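You operate a simulated robot arm through the tools that you are given. There is no shell and no other tool. Be economical: measure what you need, move in short steps, check, and stop when the job is done.

You run a simulated robot arm. Do the job below in one go: nothing can be reset, and whatever is moved stays where it is left.

## Task
Take the blue pad and leave it on top of the grey carton on the top of the press bench.

The check looks at the end state, three seconds after you hand in, the way a careful person would. Anything else that was tipped, shoved, dropped, spilled or broken makes it a failure.

## Robot
A 7-joint arm with a two-finger parallel gripper, fixed in place. Base frame: the origin is at the foot of the arm, x ahead of it, y to its left, z up; the work surface is at about z = 0. Lengths are in mm, angles in rad, forces in N, time in s.
With the tool pointing down near the work surface it reaches from about 240 to 620 mm from the base axis. Its first joint turns from -1.152 to 1.152 rad. Payload 2.6 kg.
The tool frame sits at the grasp point between the pads (the TCP): z along the fingers, y along the line on which they close. The tips reach 30 mm beyond it. Largest opening 94 mm; finger width 28, thickness 10; the body of the gripper, 50 by 96 mm, starts 55 mm behind the TCP.
Orientation is told as [roll, pitch, yaw] about the base's x, y, z axes, in that order, counted from this pose: with the fingers straight down and closing along the base's y, the tool's x points along the base's -x, its y along +y and its z along -z.

## Interface
- The arm moves only by the tool play_rows. Its arguments are lists of equal length, an entry for each row: "claw": the gripper command, from -1 (shut) to 1 (fully open), values between in proportion; "xyz": the shift along the tool's x, y, z in mm, a list of three; "spin": the turn about the tool's z in rad. In form: {"claw": [claw, ...], "xyz": [[tx, ty, tz], ...], "spin": [spin, ...]}. A call has 1 to 10 rows; each row shifts and turns the commanded pose from where the row before left it, along the tool's axes as they then stand. Rows are played at 5 a second. More than 50 mm and 0.15 rad between two rows, or a gripper value outside its range, and nothing of the call is played. Where a pose cannot be reached the arm comes as near as it can. A force on the tool above 40 N (or 10 N above the force at the start of the call, whichever is more), or a blocked arm, ends the call early, and 0.2 s more pass. Each finger travels about 72 mm/s and halts on what it meets, pressing with about 23 N; the grip force reading is that of the motor and also rises with nothing between the fingers. The clock runs only during rows and for 0.2 s after the last one: add rows that do not move to give the fingers time. It gives the time, the measured TCP pose, the force on the tool (base axes), the opening and the grip force at its end, in the units of the frame above (readings bear some noise).
- Cameras (640 x 400 px; columns grow to the right, rows downward): "scene" is fixed at [24.4, 422.2, 569.8]; the picture's right is [-0.86, -0.52, 0.00], its down [-0.28, 0.46, -0.84] and it looks along [0.43, -0.72, -0.54] (base axes); focal length 333 px, centre (320, 200). "wrist" rides on the gripper at [-37, 0, -58] in the tool frame; the picture's right is [0.00, -1.00, 0.00], its down [0.97, 0.00, -0.24] and it looks along [0.24, 0.00, 0.97] (tool axes); focal length 218 px, centre (320, 200).
- get_image(camera): a new picture of that camera. No time passes.
- pixel_to_xyz(camera, pixels): there is no depth. For up to 12 entries [column, row, z] of the newest picture of that camera ("zoom" is the newest enlarged one), the place [x, y] in the base frame at which the ray of that pixel passes the height z, good to about 2 mm. No time passes.
- close_up(camera, box): a new picture of the part [left, top, right, bottom] of that camera's present view, enlarged. No time passes.
- job_done(): hands the job in; it is judged then, once.

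Work in short steps. Measure before you move; look again where a grasp or a placing could have gone wrong, and mend it. You have 60 turns and 26 pictures in all, those below and enlarged ones among them. Open the gripper and draw the arm clear of the work before you hand the job in, unless the task says otherwise; then end with one line.

The tools are called after "Emit:" as name(argument=value, ...) on one line, values as JSON. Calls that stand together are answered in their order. play_rows: Moves the arm, as the interface text tells. Its arguments: {"type":"object","properties":{"claw":{"type":"array","items":{"type":"number"}},"xyz":{"type":"array","items":{"type":"array","items":{"type":"number"}}},"spin":{"type":"array","items":{"type":"number"}}},"required":["claw","xyz","spin"]} The other tools are called the same way: get_image (camera) takes a picture; pixel_to_xyz (camera, pixels) gives the place at which the rays of pixels pass given heights; close_up (camera, box) takes an enlarged picture of a part of a camera's view; job_done () hands the job in.

At the start:

```text
time_s: 0.0
eef_pos: [395.3, -159.9, 274.2]
tcp_rot: [0.0, 0.001, 0.001]
force: [0.0, 0.3, -0.1]
gripper_width: 93.9
gripper_force: 0.0
```

scene: 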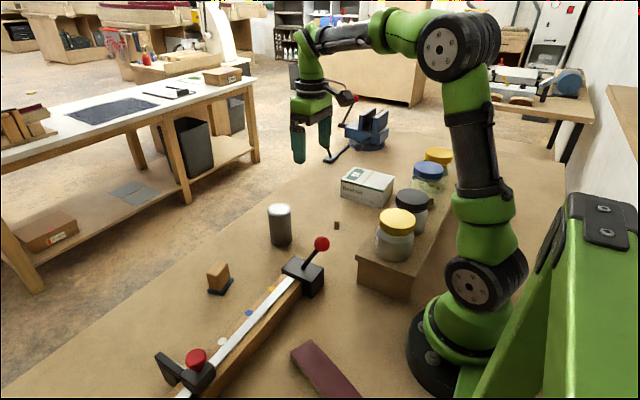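
wrist: 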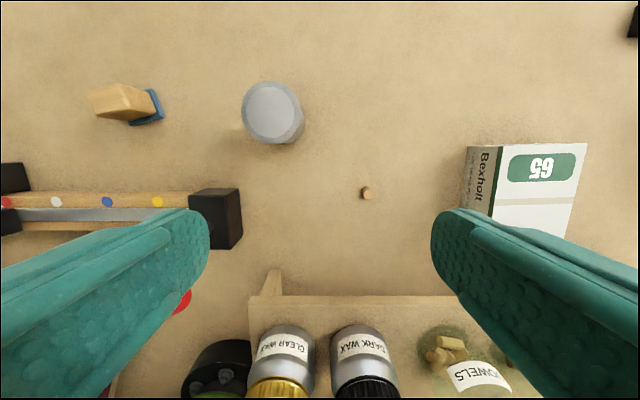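

The pictures show a wood block with a blue base near scene (218,282) and a white/grey carton near (367,187). I'll enlarge both to identify the objects.

Emit:
close_up(camera="scene", box=[150, 230, 340, 350])

Emit:
close_up(camera="scene", box=[290, 90, 480, 210])

Emit:
close_up(camera="wrist", box=[0, 60, 320, 260])

```text
3.33 times, centred on (245, 290) of scene
```

zoom: 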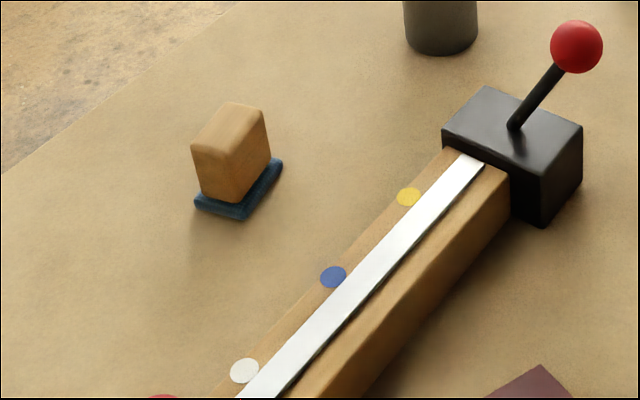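

```text
3.33 times, centred on (385, 150) of scene
```

zoom: 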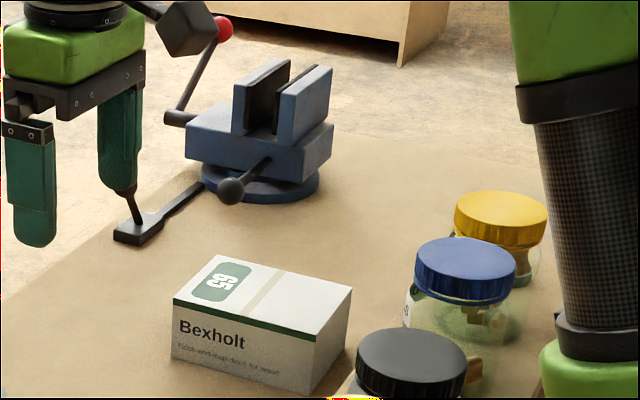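

```text
2.00 times, centred on (160, 160) of wrist
```

zoom: 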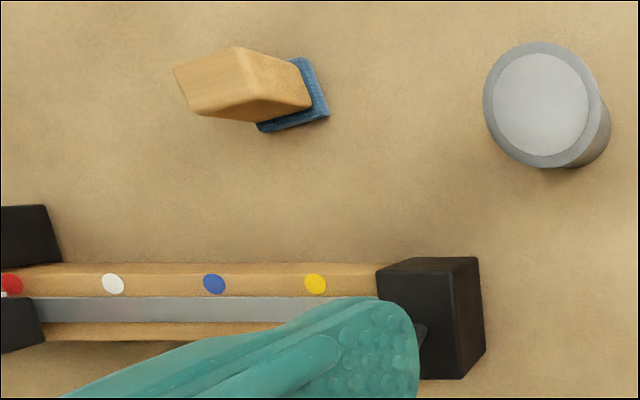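

The blue pad is a small slab under a wooden block at zoom (238,160); the carton is the Bexholt box. I'll measure both from the scene and wrist pixels.

Emit:
pixel_to_xyz(camera="scene", pixels=[[207.2, 291.5, 5], [222.5, 295.4, 0], [233.6, 279, 5], [222.5, 294, 8], [340.6, 197.4, 0], [381.4, 208.5, 0], [340.9, 180, 50], [384.4, 190.5, 50], [394.6, 176.4, 50], [354.4, 166.5, 50], [340.9, 180, 40], [384.4, 190.5, 40]])

Emit:
pixel_to_xyz(camera="wrist", pixels=[[150, 88.5, 8], [164, 117.5, 5], [129, 125, 5], [87, 95, 50], [118, 84, 50], [153, 96, 50], [97, 116, 50], [126, 121, 8], [475, 147, 50], [587, 143, 50], [565, 238, 50], [469, 147, 50]])

```text
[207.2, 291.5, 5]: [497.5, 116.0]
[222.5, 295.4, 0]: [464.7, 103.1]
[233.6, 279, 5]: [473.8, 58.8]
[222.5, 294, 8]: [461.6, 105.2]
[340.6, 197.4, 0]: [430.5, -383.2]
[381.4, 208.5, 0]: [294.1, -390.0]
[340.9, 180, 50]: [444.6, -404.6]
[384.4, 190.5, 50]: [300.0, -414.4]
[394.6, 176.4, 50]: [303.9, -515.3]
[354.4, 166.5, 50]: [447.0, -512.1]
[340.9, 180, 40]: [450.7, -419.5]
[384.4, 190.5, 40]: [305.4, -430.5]
```

```text
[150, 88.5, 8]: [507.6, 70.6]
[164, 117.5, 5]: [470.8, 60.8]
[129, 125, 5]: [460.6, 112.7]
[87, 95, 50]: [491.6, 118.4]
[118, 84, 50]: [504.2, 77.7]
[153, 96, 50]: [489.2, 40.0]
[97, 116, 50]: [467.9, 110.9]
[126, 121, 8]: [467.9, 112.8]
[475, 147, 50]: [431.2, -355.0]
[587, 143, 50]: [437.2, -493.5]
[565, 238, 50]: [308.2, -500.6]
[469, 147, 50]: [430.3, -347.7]
```

Carton is about x 294–437, y −385…−485, top near z 62; the pad is around (485,88) under the block. I move the wrist camera above the pad for a closer view, keeping high.

Emit:
play_rows(claw=[1, 1, 1, 1, 1, 1, 1, 1], xyz=[[-14, 35, 12], [-14, 35, 12], [-14, 35, 12], [-14, 35, 12], [-14, 35, 12], [-14, 35, 12], [-14, 35, 20], [0, 0, 0]], spin=[0, 0, 0, 0, 0, 0, 0, 0])

Emit:
get_image(camera="wrist")

```text
time_s: 1.8
eef_pos: [492.9, 83.3, 181.9]
tcp_rot: [0.0, -0.001, 0.0]
force: [1.2, 0.4, -0.6]
gripper_width: 93.8
gripper_force: 0.1
```

```text
20 pictures are left
```

wrist: 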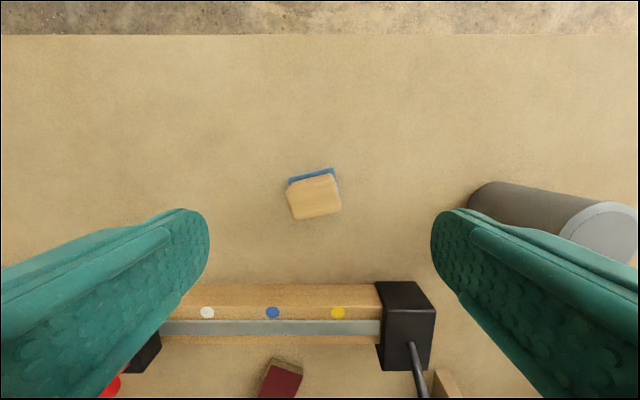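

Emit:
close_up(camera="wrist", box=[264, 155, 360, 235])

Emit:
close_up(camera="scene", box=[195, 250, 245, 300])

```text
5.00 times, centred on (312, 195) of wrist
```

zoom: 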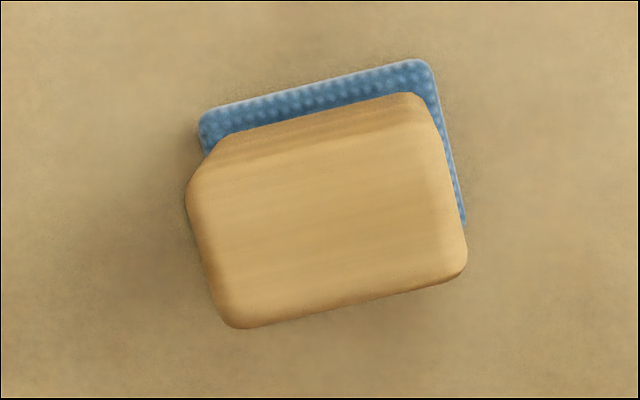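

```text
8.00 times, centred on (220, 275) of scene
```

zoom: 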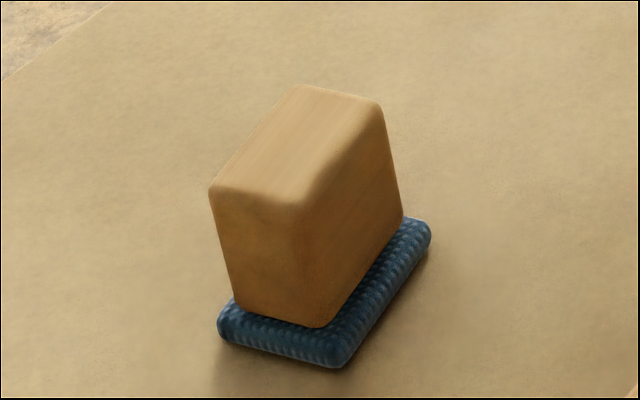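

The block and pad share one orientation (tilt ≈ 0.23 rad in the zoom). I measure the block's height and pose by comparing scene and wrist rays.

Emit:
pixel_to_xyz(camera="zoom", pixels=[[340, 367, 0], [340, 345, 8], [318, 325, 8], [237, 303, 8], [402, 217, 8], [302, 200, 45], [302, 200, 52], [302, 200, 60], [212, 185, 52], [381, 108, 52], [300, 86, 52], [218, 332, 3]])

Emit:
pixel_to_xyz(camera="wrist", pixels=[[286, 192, 45], [295.4, 220.4, 45], [341, 210, 45], [334, 184, 45], [286, 192, 60], [295.4, 220.4, 60], [341, 210, 60], [334, 184, 60], [288, 179, 5], [333.5, 167.5, 5], [340.8, 199.5, 5], [333.5, 174, 8]])

```text
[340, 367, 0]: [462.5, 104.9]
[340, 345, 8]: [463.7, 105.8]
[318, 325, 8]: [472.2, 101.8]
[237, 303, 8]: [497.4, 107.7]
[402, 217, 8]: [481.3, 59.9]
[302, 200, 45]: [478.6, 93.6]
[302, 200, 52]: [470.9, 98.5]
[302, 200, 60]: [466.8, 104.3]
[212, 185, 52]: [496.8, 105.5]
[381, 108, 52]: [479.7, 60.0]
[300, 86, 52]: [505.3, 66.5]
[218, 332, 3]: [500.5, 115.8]
```

```text
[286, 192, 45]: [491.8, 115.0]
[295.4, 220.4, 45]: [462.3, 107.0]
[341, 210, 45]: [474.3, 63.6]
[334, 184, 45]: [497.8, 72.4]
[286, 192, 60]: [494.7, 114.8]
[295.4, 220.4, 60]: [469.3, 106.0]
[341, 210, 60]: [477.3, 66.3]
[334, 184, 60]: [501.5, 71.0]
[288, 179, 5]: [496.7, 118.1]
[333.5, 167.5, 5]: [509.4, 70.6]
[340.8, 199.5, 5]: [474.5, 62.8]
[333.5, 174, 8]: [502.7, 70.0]
```

Block top is at z≈52, centre ≈(486,88), long axis turned +0.25 rad from base y; pad about 50×37×8 mm. I align above it, turn −0.25 about tool z and come down to z≈100 to check.

Emit:
play_rows(claw=[1, 1, 1, 1, 1], xyz=[[7, 4, 0], [0, 0, 0], [0, 0, 40], [0, 0, 40], [0, 0, 0]], spin=[-0.125, -0.125, 0, 0, 0])

Emit:
get_image(camera="wrist")

```text
time_s: 3.0
eef_pos: [488.4, 91.4, 102.3]
tcp_rot: [0.001, -0.001, 0.249]
force: [0.1, -0.2, -0.5]
gripper_width: 94.2
gripper_force: 0.0
```

```text
17 pictures are left
```

wrist: 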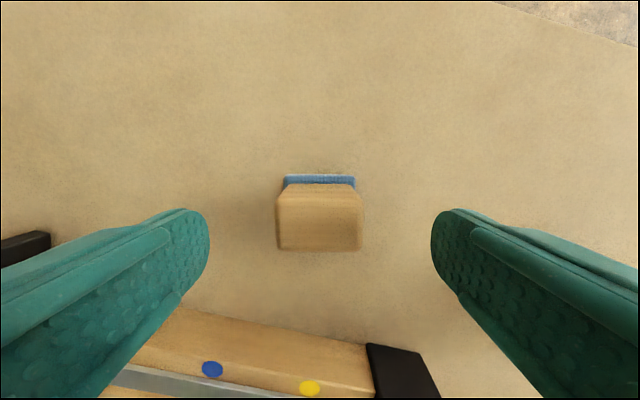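

The block spans columns 276–362, centred on the gripper and square to it. I check its fore-aft centre before coming down.

Emit:
pixel_to_xyz(camera="wrist", pixels=[[319, 195, 52], [319, 251, 52], [276, 225, 52], [362, 225, 52], [319, 175, 5]])

```text
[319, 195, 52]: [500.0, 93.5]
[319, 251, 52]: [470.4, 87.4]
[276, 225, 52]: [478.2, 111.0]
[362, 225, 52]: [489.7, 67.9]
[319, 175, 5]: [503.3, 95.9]
```

Block centre ≈(485,90); I shift 3 mm, descend to z≈46 (tips above the pad) and close on the block.

Emit:
play_rows(claw=[1, 1, 1, -1, -1, -1, -1], xyz=[[3, 0, 28], [0, 0, 28], [0, 0, 0], [0, 0, 0], [0, 0, 0], [0, 0, 0], [0, 0, 0]], spin=[0, 0, 0, 0, 0, 0, 0])

```text
time_s: 4.6
eef_pos: [485.6, 87.7, 48.0]
tcp_rot: [0.001, 0.0, 0.249]
force: [-0.1, -0.3, 0.5]
gripper_width: 49.8
gripper_force: 22.6
```

Closed on about 50 mm with 22.6 N. I lift a little to see whether the pad comes along with the block.

Emit:
play_rows(claw=[-1, -1, -1], xyz=[[0, 0, -10], [0, 0, -15], [0, 0, 0]], spin=[0, 0, 0])

Emit:
close_up(camera="scene", box=[170, 220, 270, 310])

```text
time_s: 5.4
eef_pos: [484.6, 87.7, 71.1]
tcp_rot: [-0.001, 0.001, 0.251]
force: [-0.9, -0.2, -0.7]
gripper_width: 49.8
gripper_force: 23.2
```

```text
4.44 times, centred on (220, 265) of scene
```

zoom: 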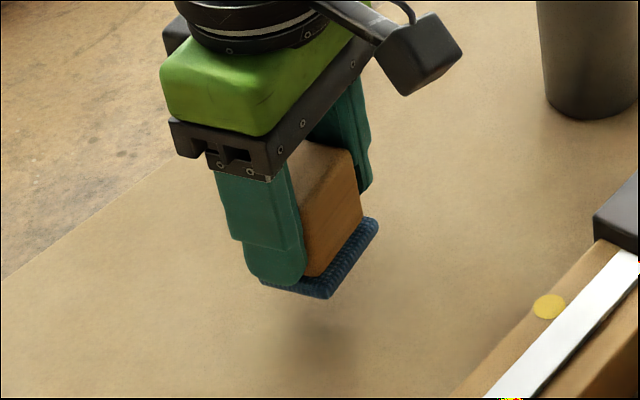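

The pad rises with the block. I look closer at whether the fingers hold the block or the pad's edges.

Emit:
close_up(camera="scene", box=[205, 245, 261, 290])

Emit:
get_image(camera="wrist")

```text
8.89 times, centred on (233, 268) of scene
```

zoom: 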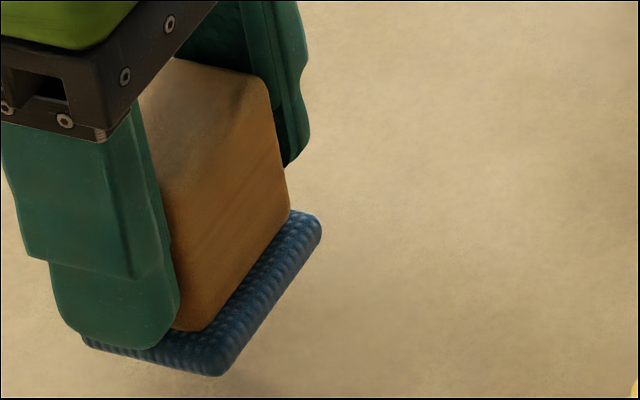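

```text
14 pictures are left
```

wrist: 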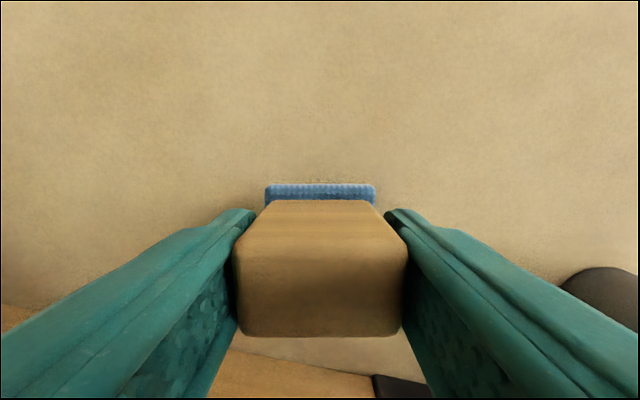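

The fingers hold the wooden grip and the pad is fixed beneath it, its underside 48 mm under the TCP. I lift to z≈250 and square the yaw.

Emit:
play_rows(claw=[-1, -1, -1, -1, -1, -1], xyz=[[0, 0, -25], [0, 0, -40], [0, 0, -40], [0, 0, -40], [0, 0, -35], [0, 0, 0]], spin=[0, 0, 0, 0.125, 0.125, 0])

Emit:
pixel_to_xyz(camera="scene", pixels=[[330, 160, 0], [348, 145, 0], [385, 150, 0], [356, 90, 100], [349, 97, 100], [354, 142, 20]])

```text
time_s: 6.8
eef_pos: [482.7, 87.0, 253.0]
tcp_rot: [0.0, 0.0, 0.001]
force: [0.1, 0.1, -0.7]
gripper_width: 49.8
gripper_force: 23.1
```

```text
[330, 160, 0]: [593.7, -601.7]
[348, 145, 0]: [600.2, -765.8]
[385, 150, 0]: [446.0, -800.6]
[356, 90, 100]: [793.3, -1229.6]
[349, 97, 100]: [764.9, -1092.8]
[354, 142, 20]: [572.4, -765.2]
```

The vise is well beyond the carton (y < −600). I carry across at z≈250 most of the way, then look.

Emit:
play_rows(claw=[-1, -1, -1, -1, -1, -1, -1, -1, -1, -1], xyz=[[9, -40, 0], [9, -40, 0], [9, -40, 0], [9, -40, 0], [9, -40, 0], [9, -40, 0], [9, -40, 0], [9, -40, 0], [9, -40, 0], [0, 0, 0]], spin=[0, 0, 0, 0, 0, 0, 0, 0, 0, 0])

Emit:
get_image(camera="wrist")

Emit:
get_image(camera="scene")

```text
time_s: 9.0
eef_pos: [403.7, -271.6, 252.6]
tcp_rot: [-0.001, 0.001, 0.001]
force: [0.0, 0.3, -0.9]
gripper_width: 49.7
gripper_force: 22.8
```

```text
13 pictures are left
```

wrist: 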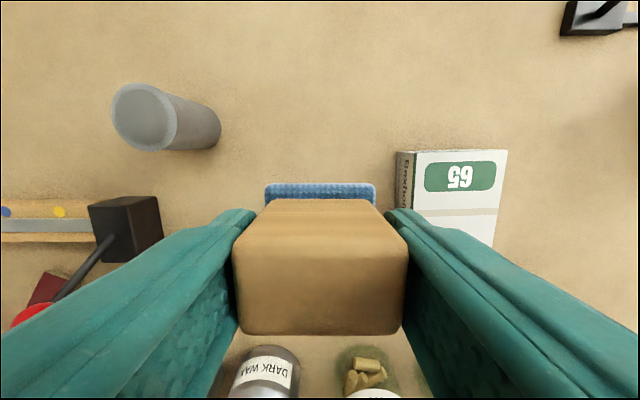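

```text
12 pictures are left
```

scene: 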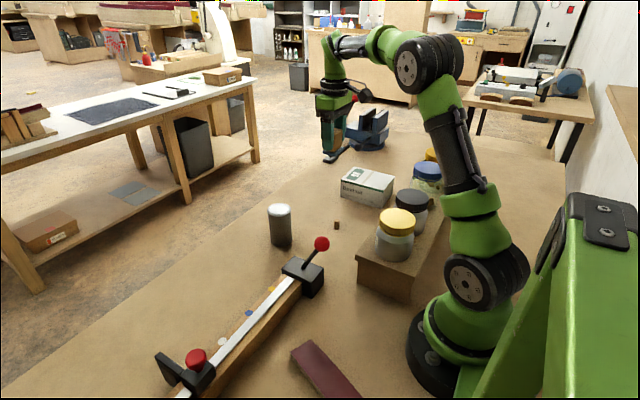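

The carton top shows at wrist (414,152)–(508,150)–(493,247). I measure its top corners at candidate heights.

Emit:
pixel_to_xyz(camera="wrist", pixels=[[396, 153, 0], [414, 153, 55], [414, 153, 62], [414, 153, 70], [508, 150, 55], [508, 150, 62], [508, 150, 70], [493, 247, 62], [493, 247, 55]])

Emit:
pixel_to_xyz(camera="scene", pixels=[[340.9, 180, 55], [340.9, 180, 62], [340.9, 180, 70], [384.4, 190.5, 62], [394.6, 176.4, 62], [354.4, 166.5, 62]])

```text
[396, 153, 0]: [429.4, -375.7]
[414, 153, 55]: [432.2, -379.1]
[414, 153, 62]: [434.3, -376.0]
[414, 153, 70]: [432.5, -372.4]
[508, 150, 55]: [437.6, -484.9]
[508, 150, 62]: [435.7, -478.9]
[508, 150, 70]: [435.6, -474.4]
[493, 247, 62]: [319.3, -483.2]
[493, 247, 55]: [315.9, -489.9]
```

```text
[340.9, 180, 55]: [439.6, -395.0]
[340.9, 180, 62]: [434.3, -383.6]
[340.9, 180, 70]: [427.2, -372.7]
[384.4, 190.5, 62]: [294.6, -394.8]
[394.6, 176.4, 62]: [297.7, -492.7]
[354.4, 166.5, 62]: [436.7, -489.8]
```

Carton top is about z 62–66, centre (366,−434). I check the jars' positions relative to the descent before going on.

Emit:
pixel_to_xyz(camera="scene", pixels=[[438, 155, 110], [426, 155, 110], [428, 170, 110], [414, 170, 110], [411, 195, 110], [397, 195, 110]])

Emit:
play_rows(claw=[-1, -1, -1, -1, -1, -1], xyz=[[9, -40, 0], [9, -40, 0], [9, -40, 0], [7, -40, 0], [0, 0, 0], [0, 0, 0]], spin=[0, 0, 0, 0, 0, 0])

Emit:
get_image(camera="scene")

```text
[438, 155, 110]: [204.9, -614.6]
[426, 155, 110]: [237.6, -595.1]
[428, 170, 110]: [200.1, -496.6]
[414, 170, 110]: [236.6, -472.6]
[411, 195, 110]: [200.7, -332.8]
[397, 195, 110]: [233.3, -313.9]
```

```text
time_s: 10.4
eef_pos: [366.4, -430.4, 249.4]
tcp_rot: [0.0, -0.001, -0.001]
force: [-0.4, -0.2, -0.4]
gripper_width: 49.6
gripper_force: 23.1
```

```text
11 pictures are left
```

scene: 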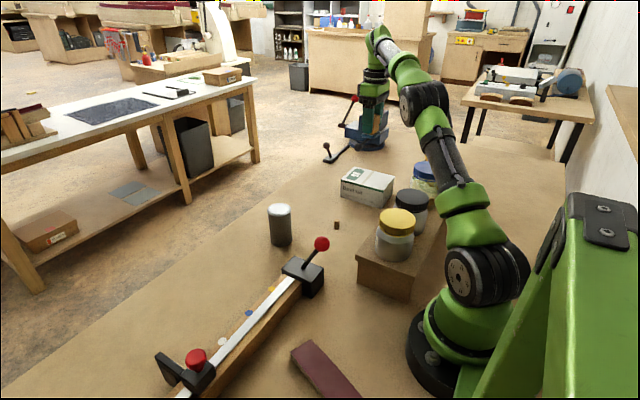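

Above the carton centre at z 249, jars are at x<240 and clear. I come down to z≈132, leaving about 20 mm gap, and look.

Emit:
play_rows(claw=[-1, -1, -1, -1, -1], xyz=[[0, 0, 40], [0, 0, 40], [0, 0, 25], [0, 0, 12], [0, 0, 0]], spin=[0, 0, 0, 0, 0])

Emit:
close_up(camera="scene", box=[320, 120, 440, 220])

```text
time_s: 11.6
eef_pos: [368.0, -431.1, 133.5]
tcp_rot: [-0.001, 0.0, 0.0]
force: [0.2, 0.8, -1.1]
gripper_width: 49.9
gripper_force: 22.9
```

```text
4.00 times, centred on (380, 170) of scene
```

zoom: 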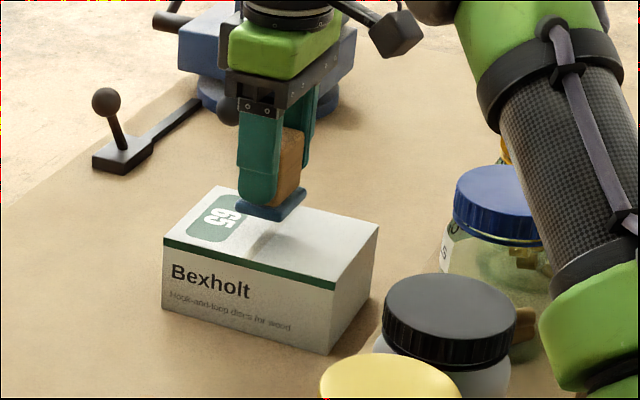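

The pad hangs over the carton's middle with a gap. I lower in small steps, watching the force.

Emit:
play_rows(claw=[-1, -1, -1, -1, -1], xyz=[[0, 0, 4], [0, 0, 4], [0, 0, 3], [0, 0, 2], [0, 0, 0]], spin=[0, 0, 0, 0, 0])

```text
time_s: 12.8
eef_pos: [368.3, -432.6, 122.3]
tcp_rot: [0.0, -0.001, 0.0]
force: [-0.9, -0.9, -0.5]
gripper_width: 50.0
gripper_force: 22.5
```

No contact yet at z 122; continue in 2 mm steps.

Emit:
play_rows(claw=[-1, -1, -1, -1], xyz=[[0, 0, 2], [0, 0, 2], [0, 0, 2], [0, 0, 0]], spin=[0, 0, 0, 0])

Emit:
close_up(camera="scene", box=[350, 140, 410, 190])

```text
time_s: 13.8
eef_pos: [369.0, -431.7, 116.3]
tcp_rot: [0.001, 0.001, -0.001]
force: [0.7, -0.2, -0.8]
gripper_width: 49.7
gripper_force: 23.0
```

```text
8.00 times, centred on (380, 165) of scene
```

zoom: 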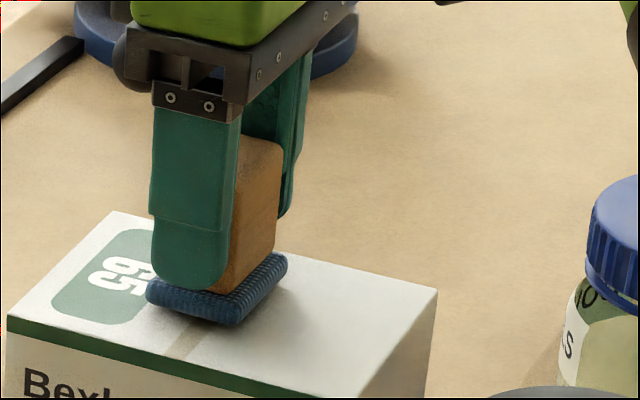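

Still a small gap shadow and no force at z 116. I go on in 1.5 mm steps.

Emit:
play_rows(claw=[-1, -1, -1, -1], xyz=[[0, 0, 1.5], [0, 0, 1.5], [0, 0, 0], [0, 0, 0]], spin=[0, 0, 0, 0])

```text
time_s: 14.8
eef_pos: [369.1, -431.9, 112.9]
tcp_rot: [0.0, 0.0, 0.0]
force: [-1.6, 0.0, 2.6]
gripper_width: 49.6
gripper_force: 22.9
```

Upward force 2.6 N hints at first contact; one more 1 mm step to confirm.

Emit:
play_rows(claw=[-1, -1, -1], xyz=[[0, 0, 1], [0, 0, 0], [0, 0, 0]], spin=[0, 0, 0])

```text
time_s: 15.6
eef_pos: [370.2, -432.8, 112.8]
tcp_rot: [-0.002, -0.001, -0.001]
force: [-3.0, 3.0, 14.7]
gripper_width: 49.9
gripper_force: 23.1
```

Force 14.7 N: firmly resting. I relieve 1 mm and open slowly, then rise.

Emit:
play_rows(claw=[-1, -0.0, 0.3, 0.6, 0.9, 0.9], xyz=[[0, 0, -1], [0, 0, 0], [0, 0, 0], [0, 0, 0], [0, 0, 0], [0, 0, 0]], spin=[0, 0, 0, 0, 0, 0])

Emit:
get_image(camera="wrist")

```text
time_s: 17.0
eef_pos: [369.2, -431.9, 113.1]
tcp_rot: [-0.001, 0.0, -0.002]
force: [-0.4, -0.1, -0.7]
gripper_width: 89.3
gripper_force: 0.0
```

```text
8 pictures are left
```

wrist: 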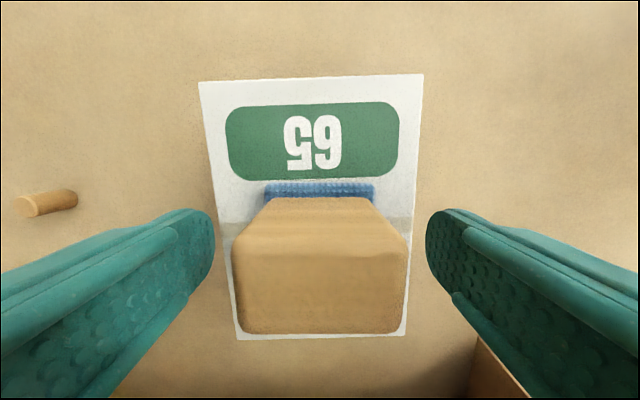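

Released with both fingers clear and the pad sitting square on the carton. I rise straight up and move away.

Emit:
play_rows(claw=[0.9, 0.9, 0.9, 0.9, 0.9, 0.9, 0.9, 0.9], xyz=[[0, 0, -20], [0, 0, -40], [0, 0, -40], [0, 0, -40], [-5, 40, 0], [-5, 40, 0], [-5, 40, 0], [0, 0, 0]], spin=[0, 0, 0, 0, 0, 0, 0, 0])

Emit:
close_up(camera="scene", box=[320, 120, 440, 220])

Emit:
get_image(camera="scene")

```text
time_s: 18.8
eef_pos: [384.1, -310.8, 254.5]
tcp_rot: [0.0, 0.0, -0.001]
force: [0.0, -0.1, 0.9]
gripper_width: 89.3
gripper_force: 0.2
```

```text
4.00 times, centred on (380, 170) of scene
```

zoom: 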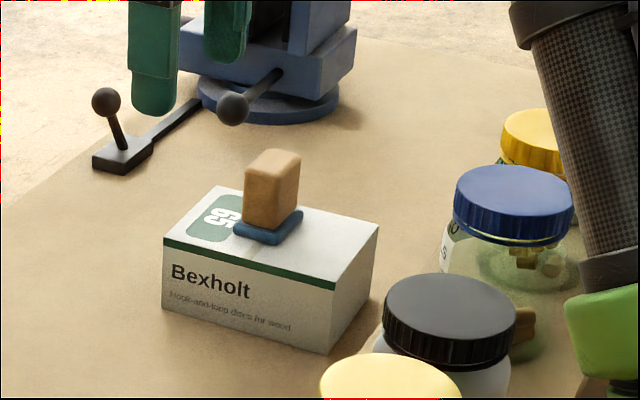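

```text
6 pictures are left
```

scene: 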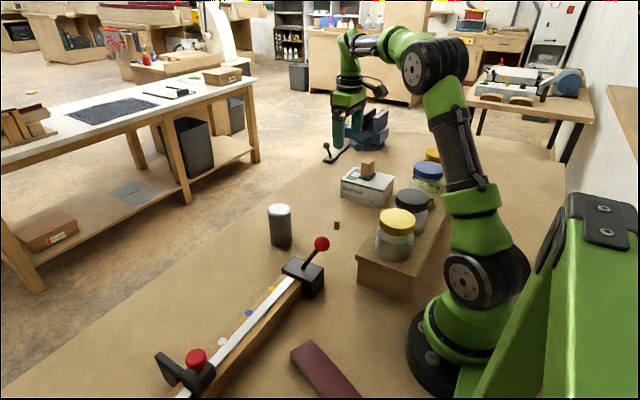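

The pad stands level on the carton, the carton has not moved, everything else is untouched and the arm is clear. I hand in.

Emit:
job_done()

```text
The job is handed in.
```

The blue pad, with the wooden block that came up with it, is on top of the Bexholt carton (the one I took as the grey carton); the gripper is open, the arm is clear, and the last pictures show nothing else moved.
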